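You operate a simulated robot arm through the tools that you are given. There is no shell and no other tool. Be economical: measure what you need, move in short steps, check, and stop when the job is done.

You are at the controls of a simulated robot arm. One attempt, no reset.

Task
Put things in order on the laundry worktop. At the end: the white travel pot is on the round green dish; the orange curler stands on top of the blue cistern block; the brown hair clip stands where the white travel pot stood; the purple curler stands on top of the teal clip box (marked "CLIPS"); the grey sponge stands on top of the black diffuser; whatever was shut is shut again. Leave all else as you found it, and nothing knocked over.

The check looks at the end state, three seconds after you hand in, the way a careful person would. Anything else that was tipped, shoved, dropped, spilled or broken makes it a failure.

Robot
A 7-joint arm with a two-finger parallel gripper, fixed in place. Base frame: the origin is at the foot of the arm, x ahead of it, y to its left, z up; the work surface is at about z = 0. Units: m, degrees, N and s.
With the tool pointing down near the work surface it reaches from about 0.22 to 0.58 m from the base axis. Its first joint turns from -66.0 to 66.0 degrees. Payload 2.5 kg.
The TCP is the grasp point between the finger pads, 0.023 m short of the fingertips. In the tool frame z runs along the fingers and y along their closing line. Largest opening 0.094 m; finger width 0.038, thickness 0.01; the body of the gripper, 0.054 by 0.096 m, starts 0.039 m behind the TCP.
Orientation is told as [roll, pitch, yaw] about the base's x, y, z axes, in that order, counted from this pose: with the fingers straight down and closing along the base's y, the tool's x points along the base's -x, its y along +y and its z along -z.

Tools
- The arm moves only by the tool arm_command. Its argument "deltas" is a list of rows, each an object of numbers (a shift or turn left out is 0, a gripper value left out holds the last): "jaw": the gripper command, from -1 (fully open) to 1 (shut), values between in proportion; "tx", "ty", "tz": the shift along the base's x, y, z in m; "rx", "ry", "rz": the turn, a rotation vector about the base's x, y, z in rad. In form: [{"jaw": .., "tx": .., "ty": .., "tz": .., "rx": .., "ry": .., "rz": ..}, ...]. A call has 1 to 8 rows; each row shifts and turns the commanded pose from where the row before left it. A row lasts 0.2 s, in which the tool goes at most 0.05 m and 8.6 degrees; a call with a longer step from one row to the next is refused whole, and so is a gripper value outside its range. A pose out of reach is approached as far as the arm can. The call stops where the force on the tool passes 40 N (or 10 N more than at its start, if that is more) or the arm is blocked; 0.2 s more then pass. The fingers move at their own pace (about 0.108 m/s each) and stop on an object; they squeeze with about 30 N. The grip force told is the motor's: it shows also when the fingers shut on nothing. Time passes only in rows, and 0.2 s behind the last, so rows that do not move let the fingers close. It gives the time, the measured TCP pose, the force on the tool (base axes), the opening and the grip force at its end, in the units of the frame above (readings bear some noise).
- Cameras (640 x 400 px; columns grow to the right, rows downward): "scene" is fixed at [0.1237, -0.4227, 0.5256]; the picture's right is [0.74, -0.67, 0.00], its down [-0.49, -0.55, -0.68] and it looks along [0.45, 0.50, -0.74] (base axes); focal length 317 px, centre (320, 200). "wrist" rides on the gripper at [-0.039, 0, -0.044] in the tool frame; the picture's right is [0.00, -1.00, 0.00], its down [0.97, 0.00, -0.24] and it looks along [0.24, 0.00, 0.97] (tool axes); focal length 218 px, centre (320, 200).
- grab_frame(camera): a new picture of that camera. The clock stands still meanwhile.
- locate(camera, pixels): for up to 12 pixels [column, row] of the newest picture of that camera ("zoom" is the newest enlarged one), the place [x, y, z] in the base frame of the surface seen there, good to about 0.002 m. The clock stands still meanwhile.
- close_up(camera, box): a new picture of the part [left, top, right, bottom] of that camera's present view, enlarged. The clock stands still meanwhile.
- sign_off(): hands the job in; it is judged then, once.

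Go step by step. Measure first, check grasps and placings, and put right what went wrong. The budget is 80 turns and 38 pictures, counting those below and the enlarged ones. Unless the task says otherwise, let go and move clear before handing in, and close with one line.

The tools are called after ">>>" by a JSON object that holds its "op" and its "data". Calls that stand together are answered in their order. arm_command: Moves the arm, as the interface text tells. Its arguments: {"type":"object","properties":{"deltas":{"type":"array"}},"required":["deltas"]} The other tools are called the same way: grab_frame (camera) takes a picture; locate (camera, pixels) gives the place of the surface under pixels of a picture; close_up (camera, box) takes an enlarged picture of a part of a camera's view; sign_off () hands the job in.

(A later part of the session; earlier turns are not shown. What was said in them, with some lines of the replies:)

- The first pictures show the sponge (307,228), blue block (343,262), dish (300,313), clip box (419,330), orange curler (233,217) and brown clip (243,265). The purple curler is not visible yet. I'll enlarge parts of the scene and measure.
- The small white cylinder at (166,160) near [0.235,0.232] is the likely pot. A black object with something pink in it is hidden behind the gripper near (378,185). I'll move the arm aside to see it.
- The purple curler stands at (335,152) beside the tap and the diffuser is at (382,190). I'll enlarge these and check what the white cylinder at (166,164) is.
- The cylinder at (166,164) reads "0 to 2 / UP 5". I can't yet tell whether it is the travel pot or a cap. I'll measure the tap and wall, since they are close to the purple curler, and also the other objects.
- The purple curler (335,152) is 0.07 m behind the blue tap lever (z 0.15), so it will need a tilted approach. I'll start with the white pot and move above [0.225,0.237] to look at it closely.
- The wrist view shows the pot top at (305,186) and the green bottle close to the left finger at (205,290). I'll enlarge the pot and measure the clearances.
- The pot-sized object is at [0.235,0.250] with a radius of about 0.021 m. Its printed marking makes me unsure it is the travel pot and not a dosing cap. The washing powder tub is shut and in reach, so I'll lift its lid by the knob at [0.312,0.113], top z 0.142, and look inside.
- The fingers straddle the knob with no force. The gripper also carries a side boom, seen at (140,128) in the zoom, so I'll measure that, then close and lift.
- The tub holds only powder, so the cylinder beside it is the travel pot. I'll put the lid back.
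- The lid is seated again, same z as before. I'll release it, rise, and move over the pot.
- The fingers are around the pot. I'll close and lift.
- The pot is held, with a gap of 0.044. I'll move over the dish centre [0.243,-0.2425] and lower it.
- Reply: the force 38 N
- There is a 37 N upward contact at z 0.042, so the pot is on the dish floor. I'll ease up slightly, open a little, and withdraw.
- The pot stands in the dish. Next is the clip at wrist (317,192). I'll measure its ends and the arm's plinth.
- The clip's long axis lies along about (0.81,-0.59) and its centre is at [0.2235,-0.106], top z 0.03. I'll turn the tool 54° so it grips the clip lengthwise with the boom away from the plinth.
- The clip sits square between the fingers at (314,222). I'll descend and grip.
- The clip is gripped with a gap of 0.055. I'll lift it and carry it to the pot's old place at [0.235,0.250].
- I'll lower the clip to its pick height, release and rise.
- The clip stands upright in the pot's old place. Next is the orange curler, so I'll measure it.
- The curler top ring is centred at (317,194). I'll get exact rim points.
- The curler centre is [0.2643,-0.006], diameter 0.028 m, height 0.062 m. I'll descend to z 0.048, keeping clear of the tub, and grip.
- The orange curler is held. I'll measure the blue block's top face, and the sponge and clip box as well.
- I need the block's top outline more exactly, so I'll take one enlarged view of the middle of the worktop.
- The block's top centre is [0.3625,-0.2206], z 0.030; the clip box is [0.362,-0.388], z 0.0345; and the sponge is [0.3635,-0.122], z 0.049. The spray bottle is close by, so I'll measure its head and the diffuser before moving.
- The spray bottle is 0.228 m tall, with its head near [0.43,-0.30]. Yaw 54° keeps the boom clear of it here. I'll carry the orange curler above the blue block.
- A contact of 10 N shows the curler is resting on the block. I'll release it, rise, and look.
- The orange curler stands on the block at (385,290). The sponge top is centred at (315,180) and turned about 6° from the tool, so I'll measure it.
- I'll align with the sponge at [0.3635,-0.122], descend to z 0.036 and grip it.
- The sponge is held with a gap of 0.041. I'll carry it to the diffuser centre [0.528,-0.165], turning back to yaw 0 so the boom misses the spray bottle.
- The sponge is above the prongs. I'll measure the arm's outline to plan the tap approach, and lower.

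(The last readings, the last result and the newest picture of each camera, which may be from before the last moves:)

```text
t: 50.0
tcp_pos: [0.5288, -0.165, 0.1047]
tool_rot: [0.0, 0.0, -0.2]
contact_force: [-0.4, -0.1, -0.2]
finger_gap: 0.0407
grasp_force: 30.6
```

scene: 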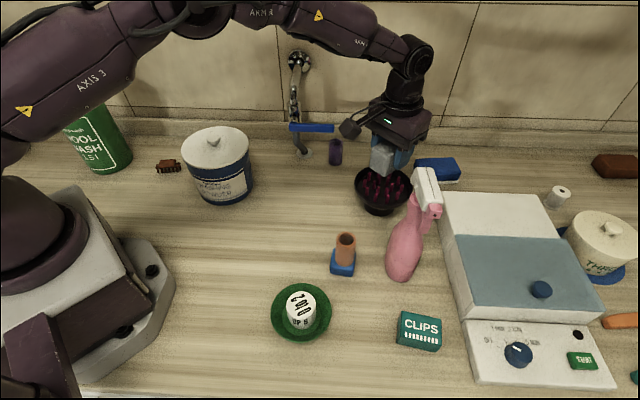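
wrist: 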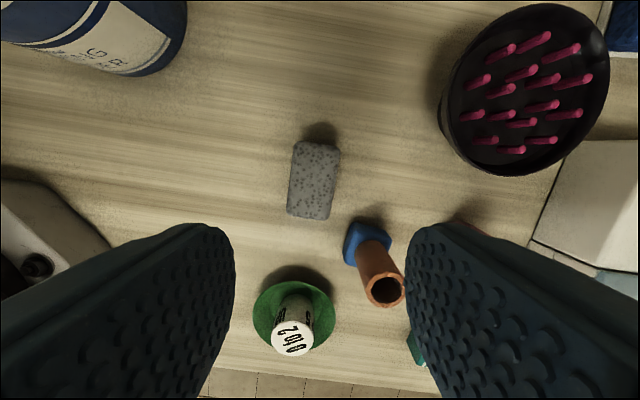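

>>> {"op": "arm_command", "data": {"deltas": [{"tz": -0.001}, {"tz": -0.001}, {"tz": 0}]}}

```text
t: 50.8
tcp_pos: [0.5291, -0.166, 0.1033]
tool_rot: [-0.1, -0.1, -0.2]
contact_force: [0.8, 0.0, -0.7]
finger_gap: 0.0406
grasp_force: 30.1
```

>>> {"op": "arm_command", "data": {"deltas": [{"tz": -0.001}, {"tz": -0.001}, {"tz": 0}]}}

>>> {"op": "close_up", "data": {"camera": "scene", "box": [330, 90, 450, 230]}}

```text
t: 51.6
tcp_pos: [0.528, -0.165, 0.1001]
tool_rot: [0.0, -0.1, -0.2]
contact_force: [0.0, 0.4, -0.2]
finger_gap: 0.0407
grasp_force: 29.7
```

```text
2.86 times, centred on (390, 160) of scene
```

zoom: 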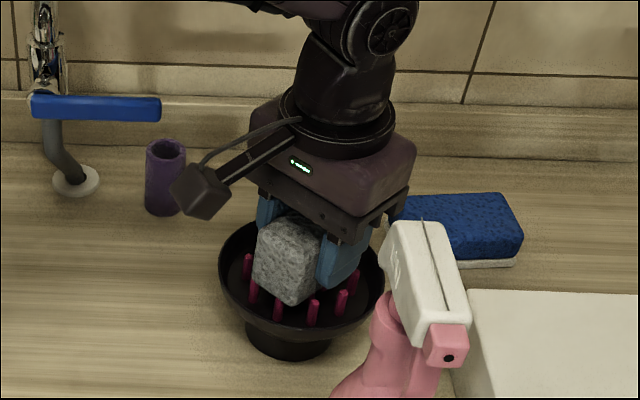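

No contact yet. I'll measure the sponge's lower edge at zoom (290,300) against the prong tops.

>>> {"op": "locate", "data": {"camera": "zoom", "pixels": [[290, 296], [262, 280], [315, 290], [314, 303], [343, 294], [279, 300], [253, 290], [247, 258], [355, 272], [288, 235], [318, 215], [345, 270]]}}

```text
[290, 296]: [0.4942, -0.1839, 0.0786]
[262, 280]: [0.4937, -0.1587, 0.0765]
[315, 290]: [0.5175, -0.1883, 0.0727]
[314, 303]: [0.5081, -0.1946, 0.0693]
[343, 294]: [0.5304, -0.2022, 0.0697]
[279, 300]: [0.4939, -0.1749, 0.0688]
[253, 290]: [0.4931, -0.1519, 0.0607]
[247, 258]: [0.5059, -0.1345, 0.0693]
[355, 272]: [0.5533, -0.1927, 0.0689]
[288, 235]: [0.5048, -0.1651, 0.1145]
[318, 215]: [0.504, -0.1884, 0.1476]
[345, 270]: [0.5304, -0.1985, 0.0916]
```

The sponge bottom is at about 0.071–0.073, just above the prong tops at 0.0695. I'll continue down gently.

>>> {"op": "arm_command", "data": {"deltas": [{"tz": -0.001}, {"tz": -0.001}, {"tz": 0}]}}

```text
t: 52.4
tcp_pos: [0.5287, -0.1654, 0.0993]
tool_rot: [0.0, -0.1, -0.2]
contact_force: [-1.3, -0.7, 3.3]
finger_gap: 0.0412
grasp_force: 30.0
```

>>> {"op": "arm_command", "data": {"deltas": [{"tz": -0.0007}, {"tz": 0}]}}

```text
t: 53.0
tcp_pos: [0.5289, -0.1659, 0.0988]
tool_rot: [0.1, -0.1, -0.2]
contact_force: [-0.1, -0.5, 9.2]
finger_gap: 0.0407
grasp_force: 30.4
```

The sponge is resting on the prongs with 9 N contact. I'll release and rise.

>>> {"op": "arm_command", "data": {"deltas": [{"jaw": -0.1}, {"jaw": -0.2}, {"jaw": -0.2}, {"tz": 0.03}, {"tz": 0.045}, {"tz": 0.045}, {"tz": 0.03}, {"tz": 0}]}}

>>> {"op": "grab_frame", "data": {"camera": "wrist"}}

```text
t: 54.8
tcp_pos: [0.5273, -0.1672, 0.2496]
tool_rot: [0.0, 0.0, -0.2]
contact_force: [0.0, -0.4, 0.3]
finger_gap: 0.0567
grasp_force: 0.3
```

```text
5 pictures are left
```

wrist: 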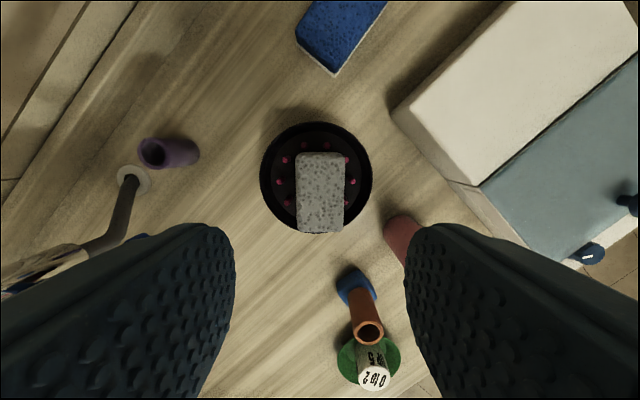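

The sponge sits flat on the diffuser at (320,190). Now I'll measure the purple curler's ring at (152,153), and the tap.

>>> {"op": "locate", "data": {"camera": "wrist", "pixels": [[140, 152], [166, 152], [152, 139], [152, 167], [185, 152], [197, 152], [128, 215], [133, 178], [110, 235], [20, 275], [70, 250], [320, 190]]}}

>>> {"op": "locate", "data": {"camera": "scene", "pixels": [[293, 93], [297, 85], [296, 105], [290, 115], [303, 118], [299, 68], [304, 60], [293, 124], [332, 125], [332, 131], [312, 125], [291, 132]]}}

```text
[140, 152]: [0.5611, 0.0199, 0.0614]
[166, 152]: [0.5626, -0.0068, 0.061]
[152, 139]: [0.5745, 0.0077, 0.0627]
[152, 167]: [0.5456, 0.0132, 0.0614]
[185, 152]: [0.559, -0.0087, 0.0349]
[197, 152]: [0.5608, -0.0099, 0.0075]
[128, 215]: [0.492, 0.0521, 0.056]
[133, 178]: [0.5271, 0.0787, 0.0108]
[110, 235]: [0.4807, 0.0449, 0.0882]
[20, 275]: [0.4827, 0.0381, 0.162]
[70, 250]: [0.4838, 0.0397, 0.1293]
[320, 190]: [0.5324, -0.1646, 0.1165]
```

```text
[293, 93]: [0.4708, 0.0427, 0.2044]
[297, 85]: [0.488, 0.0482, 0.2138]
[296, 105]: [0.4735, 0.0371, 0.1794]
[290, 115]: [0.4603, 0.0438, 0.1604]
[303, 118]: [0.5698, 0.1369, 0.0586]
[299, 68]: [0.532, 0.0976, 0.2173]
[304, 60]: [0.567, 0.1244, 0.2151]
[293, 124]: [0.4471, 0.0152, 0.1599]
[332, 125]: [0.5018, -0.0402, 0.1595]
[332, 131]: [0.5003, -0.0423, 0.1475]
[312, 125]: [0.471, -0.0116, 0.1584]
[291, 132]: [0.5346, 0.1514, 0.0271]
```

The purple curler's axis is at [0.5605,0.0085], top z 0.062. The tap body is at [0.476,0.045], z up to 0.215, and the lever ends at [0.503,-0.041]. I'll turn the tool to yaw 100°, boom towards −y, and lean the gripper about 14° away from the tap. All of this is done high up.

>>> {"op": "arm_command", "data": {"deltas": [{"rz": 0.1454}, {"rz": 0.1454}, {"rz": 0.1454}, {"rz": 0.1454}, {"rz": 0.1454}, {"rz": 0.1454}, {"rz": 0.1454}, {"rz": 0.1454}]}}

>>> {"op": "arm_command", "data": {"deltas": [{"rz": 0.1454, "tx": 0.006, "ty": 0.035}, {"rz": 0.1454, "tx": 0.006, "ty": 0.035}, {"rz": 0.1454, "tx": 0.006, "ty": 0.035}, {"rz": 0.149, "tx": 0.006, "ty": 0.035}, {"rx": 0.12, "ry": 0.0207, "tx": 0.006, "ty": 0.0355}, {"rx": 0.12, "ry": 0.0207, "tx": 0.0035}, {"tz": -0.03}, {"tz": 0}]}}

```text
t: 56.6
tcp_pos: [0.5278, -0.1656, 0.248]
tool_rot: [-0.1, 0.0, 66.7]
contact_force: [0.4, 0.1, -0.8]
finger_gap: 0.0565
grasp_force: 0.0
```

```text
t: 58.4
tcp_pos: [0.5614, 0.0092, 0.2181]
tool_rot: [0.0, -14.0, 100.0]
contact_force: [-0.1, 0.4, 0.7]
finger_gap: 0.0564
grasp_force: 0.0
```

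The pose is reached. I'll check the clearance to the tap in the scene view before descending.

>>> {"op": "close_up", "data": {"camera": "scene", "box": [250, 0, 450, 220]}}

```text
1.82 times, centred on (350, 110) of scene
```

zoom: 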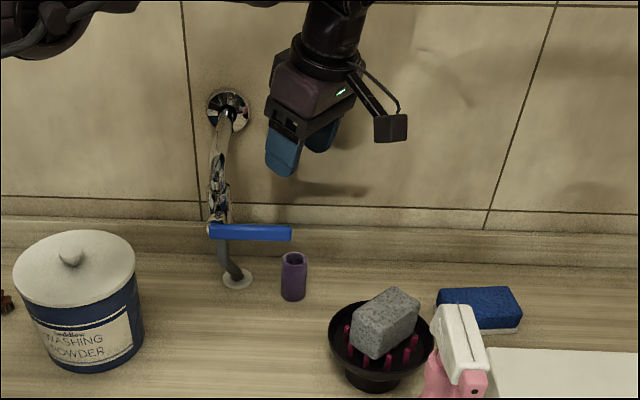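

The gripper leans away from the tap as intended, and the boom points right, clear of it. I'll descend in stages.

>>> {"op": "arm_command", "data": {"deltas": [{"tz": -0.03}, {"tz": -0.03}, {"tz": -0.03}, {"tz": -0.02}, {"tz": 0}]}}

>>> {"op": "close_up", "data": {"camera": "scene", "box": [250, 0, 450, 220]}}

```text
t: 59.6
tcp_pos: [0.5614, 0.0103, 0.1077]
tool_rot: [-0.1, -13.9, 99.9]
contact_force: [0.5, -0.3, -0.2]
finger_gap: 0.0563
grasp_force: 0.1
```

```text
1.82 times, centred on (350, 110) of scene
```

zoom: 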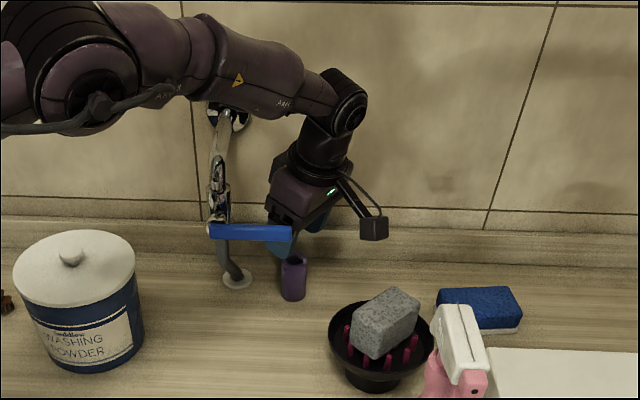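

Before the last 0.06 m, I'll measure the forearm's lower side and the boom.

>>> {"op": "locate", "data": {"camera": "zoom", "pixels": [[270, 110], [240, 100], [215, 92], [290, 105], [320, 100], [340, 95], [285, 180], [270, 200], [375, 230], [360, 230], [270, 85], [386, 230]]}}

```text
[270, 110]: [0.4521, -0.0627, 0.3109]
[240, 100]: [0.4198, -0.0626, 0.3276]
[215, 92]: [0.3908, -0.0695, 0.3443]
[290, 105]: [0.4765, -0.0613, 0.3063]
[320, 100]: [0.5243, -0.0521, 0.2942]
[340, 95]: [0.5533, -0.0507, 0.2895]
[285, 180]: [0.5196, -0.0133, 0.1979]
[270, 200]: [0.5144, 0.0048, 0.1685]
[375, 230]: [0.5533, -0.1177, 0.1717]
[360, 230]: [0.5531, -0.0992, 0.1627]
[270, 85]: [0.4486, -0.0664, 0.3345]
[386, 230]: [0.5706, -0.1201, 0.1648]
```

The clearances are enough: the forearm will end at about 0.25 against the tap at 0.215, the body is about 0.03 from the lever, and the boom about 0.02 from the sponge. I'll descend to z 0.049 and grip.

>>> {"op": "arm_command", "data": {"deltas": [{"tx": -0.0008, "ty": -0.001, "tz": -0.02}, {"tz": -0.02}, {"tz": -0.012}, {"tz": -0.006}, {"tz": 0}, {"jaw": 0.2}, {"jaw": 1}, {"jaw": 1}]}}

```text
t: 61.4
tcp_pos: [0.5612, 0.0085, 0.0491]
tool_rot: [0.0, -13.9, 100.0]
contact_force: [-0.2, -0.6, 0.2]
finger_gap: 0.0323
grasp_force: 30.6
```

The purple curler is gripped. I'll lift straight up, clear of the lever.

>>> {"op": "arm_command", "data": {"deltas": [{"jaw": 1}, {"tz": 0.03}, {"tz": 0.04}, {"tz": 0.045}, {"tz": 0.045}, {"tz": 0.041}, {"tz": 0}]}}

>>> {"op": "arm_command", "data": {"deltas": [{"tx": -0.02, "ty": -0.0363}, {"tx": -0.02, "ty": -0.0363}, {"tx": -0.02, "ty": -0.0363}, {"tx": -0.0425, "ty": -0.0175, "rz": -0.1025}, {"tx": -0.0425, "ty": -0.0175, "rz": -0.1025}, {"tx": -0.0425, "ty": -0.0175, "rz": -0.1025}, {"tx": -0.0425, "ty": -0.0175, "rz": -0.1025}, {"tx": 0}]}}

>>> {"op": "arm_command", "data": {"deltas": [{"tx": -0.0075, "ty": -0.04, "rz": -0.1025}, {"tx": -0.0075, "ty": -0.04, "rz": -0.1025}, {"tx": -0.0075, "ty": -0.04, "rz": -0.1025}, {"tx": -0.0075, "ty": -0.04, "rz": -0.1025}, {"tx": 0.03, "ty": -0.028}, {"tx": 0.03, "ty": -0.028}, {"tx": 0}]}}

>>> {"op": "grab_frame", "data": {"camera": "scene"}}

```text
t: 63.0
tcp_pos: [0.5614, 0.0082, 0.2516]
tool_rot: [0.0, -14.0, 100.1]
contact_force: [-0.2, -0.9, 0.8]
finger_gap: 0.0324
grasp_force: 30.3
```

```text
t: 64.8
tcp_pos: [0.3315, -0.1702, 0.2515]
tool_rot: [-0.1, -13.9, 76.5]
contact_force: [0.3, 0.2, 0.3]
finger_gap: 0.0323
grasp_force: 30.0
```

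```text
t: 66.4
tcp_pos: [0.3611, -0.3861, 0.2524]
tool_rot: [0.0, -14.0, 52.9]
contact_force: [-0.5, -0.8, -0.7]
finger_gap: 0.0322
grasp_force: 29.8
```

```text
2 pictures are left
```

scene: 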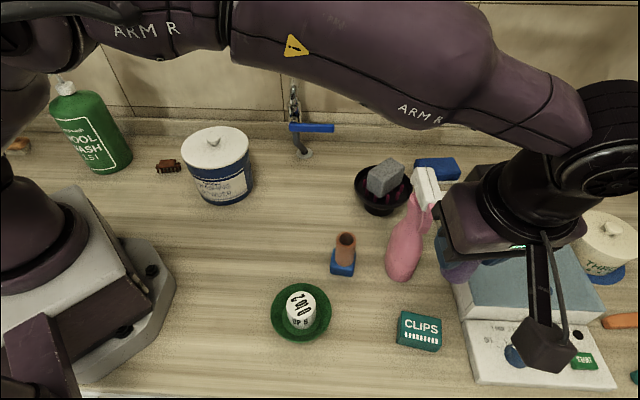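

The purple curler is above the clip box, and the lean is away from the spray head. I'll lower it most of the way.

>>> {"op": "arm_command", "data": {"deltas": [{"tx": 0.0005, "ty": -0.002, "tz": -0.04}, {"tz": -0.04}, {"tz": -0.04}, {"tz": -0.03}, {"tz": -0.01}, {"tz": 0}]}}

```text
t: 67.8
tcp_pos: [0.3626, -0.3887, 0.0909]
tool_rot: [-0.1, -14.0, 53.1]
contact_force: [-0.5, 0.1, 0.0]
finger_gap: 0.0321
grasp_force: 30.1
```

>>> {"op": "arm_command", "data": {"deltas": [{"tz": -0.004}, {"tz": -0.002}, {"tz": -0.001}, {"tz": 0}]}}

```text
t: 68.8
tcp_pos: [0.3612, -0.3895, 0.0843]
tool_rot: [-0.1, -14.1, 53.0]
contact_force: [-0.4, -0.1, 1.1]
finger_gap: 0.0324
grasp_force: 30.4
```

>>> {"op": "arm_command", "data": {"deltas": [{"tz": -0.001}, {"tz": -0.0005}, {"tz": 0}]}}

```text
t: 69.6
tcp_pos: [0.3623, -0.3875, 0.083]
tool_rot: [-0.1, -13.9, 52.9]
contact_force: [-1.6, 1.5, 5.2]
finger_gap: 0.032
grasp_force: 29.9
```

There is 5 N of contact, so the curler rests on the clip box. I'll release and withdraw along the tool axis.

>>> {"op": "arm_command", "data": {"deltas": [{"jaw": 0.1}, {"jaw": 0.0}, {"jaw": 0.0}, {"tx": -0.0044, "ty": -0.0058, "tz": 0.029}, {"tx": -0.0058, "ty": -0.0077, "tz": 0.0388}, {"tx": -0.0058, "ty": -0.0077, "tz": 0.0388}, {"tx": -0.0058, "ty": -0.0077, "tz": 0.0388}, {"tz": 0.03}]}}

>>> {"op": "arm_command", "data": {"deltas": [{"tx": -0.02, "ty": 0.03, "tz": 0.02}, {"tx": -0.01, "ty": 0.04}, {"ty": 0.045}, {"ty": 0.045}, {"ty": 0.045}, {"ty": 0.045}, {"ty": 0.045}, {"ty": 0.045}]}}

>>> {"op": "grab_frame", "data": {"camera": "scene"}}

```text
t: 71.4
tcp_pos: [0.3391, -0.4162, 0.2603]
tool_rot: [0.0, -14.0, 53.0]
contact_force: [0.5, 0.1, -0.2]
finger_gap: 0.047
grasp_force: 0.1
```

```text
t: 73.2
tcp_pos: [0.3099, -0.0756, 0.2791]
tool_rot: [-0.2, -13.9, 53.1]
contact_force: [0.0, -0.3, -0.2]
finger_gap: 0.0469
grasp_force: 0.2
```

```text
1 pictures are left
```

scene: 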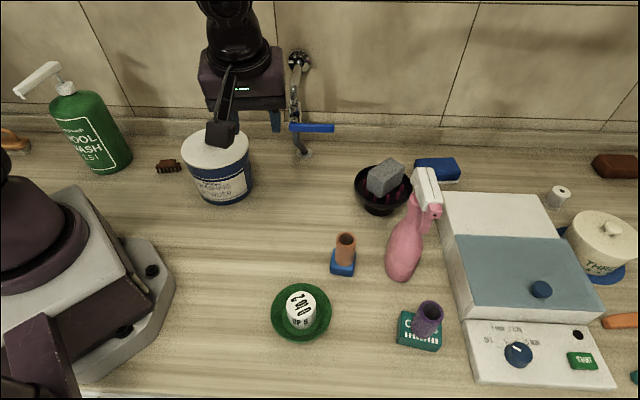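

The purple curler is on the clip box. My last picture will check it and the sponge closely.

>>> {"op": "close_up", "data": {"camera": "scene", "box": [300, 150, 470, 355]}}

>>> {"op": "locate", "data": {"camera": "scene", "pixels": [[372, 171], [386, 162], [403, 170], [390, 178], [386, 170], [428, 301], [420, 306], [440, 308], [429, 318], [212, 160], [185, 150], [300, 300]]}}

```text
1.95 times, centred on (385, 252) of scene
```

zoom: 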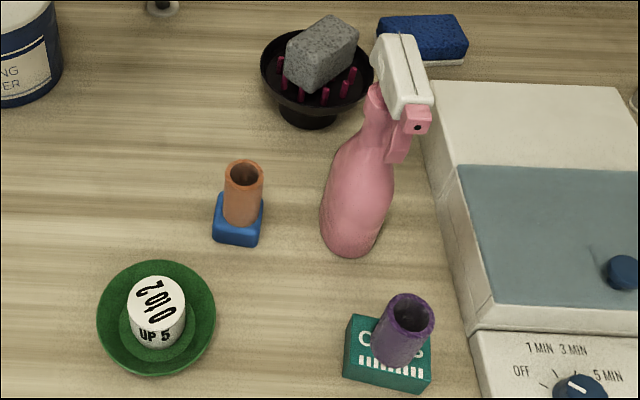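

```text
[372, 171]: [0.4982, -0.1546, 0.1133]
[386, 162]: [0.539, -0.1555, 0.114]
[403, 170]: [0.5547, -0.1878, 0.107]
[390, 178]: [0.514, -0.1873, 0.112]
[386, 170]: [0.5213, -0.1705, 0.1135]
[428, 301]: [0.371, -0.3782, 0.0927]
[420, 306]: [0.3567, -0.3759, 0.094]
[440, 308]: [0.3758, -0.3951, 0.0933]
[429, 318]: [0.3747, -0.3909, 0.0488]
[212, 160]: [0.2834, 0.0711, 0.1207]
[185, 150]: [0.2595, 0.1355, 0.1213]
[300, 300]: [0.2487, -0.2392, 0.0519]
```

The final views and measurements show every placed object upright. The purple curler's rim is level at z 0.093–0.094, the sponge top is level at about 0.113, the pot sits in the dish, and the tub lid is seated. The arm is clear, so I'm handing in.

>>> {"op": "sign_off", "data": {}}

```text
The job is handed in.
```

The worktop is in order and handed in: all five objects are in their requested places and upright, and the washing powder lid, which I lifted to look inside, is shut again.
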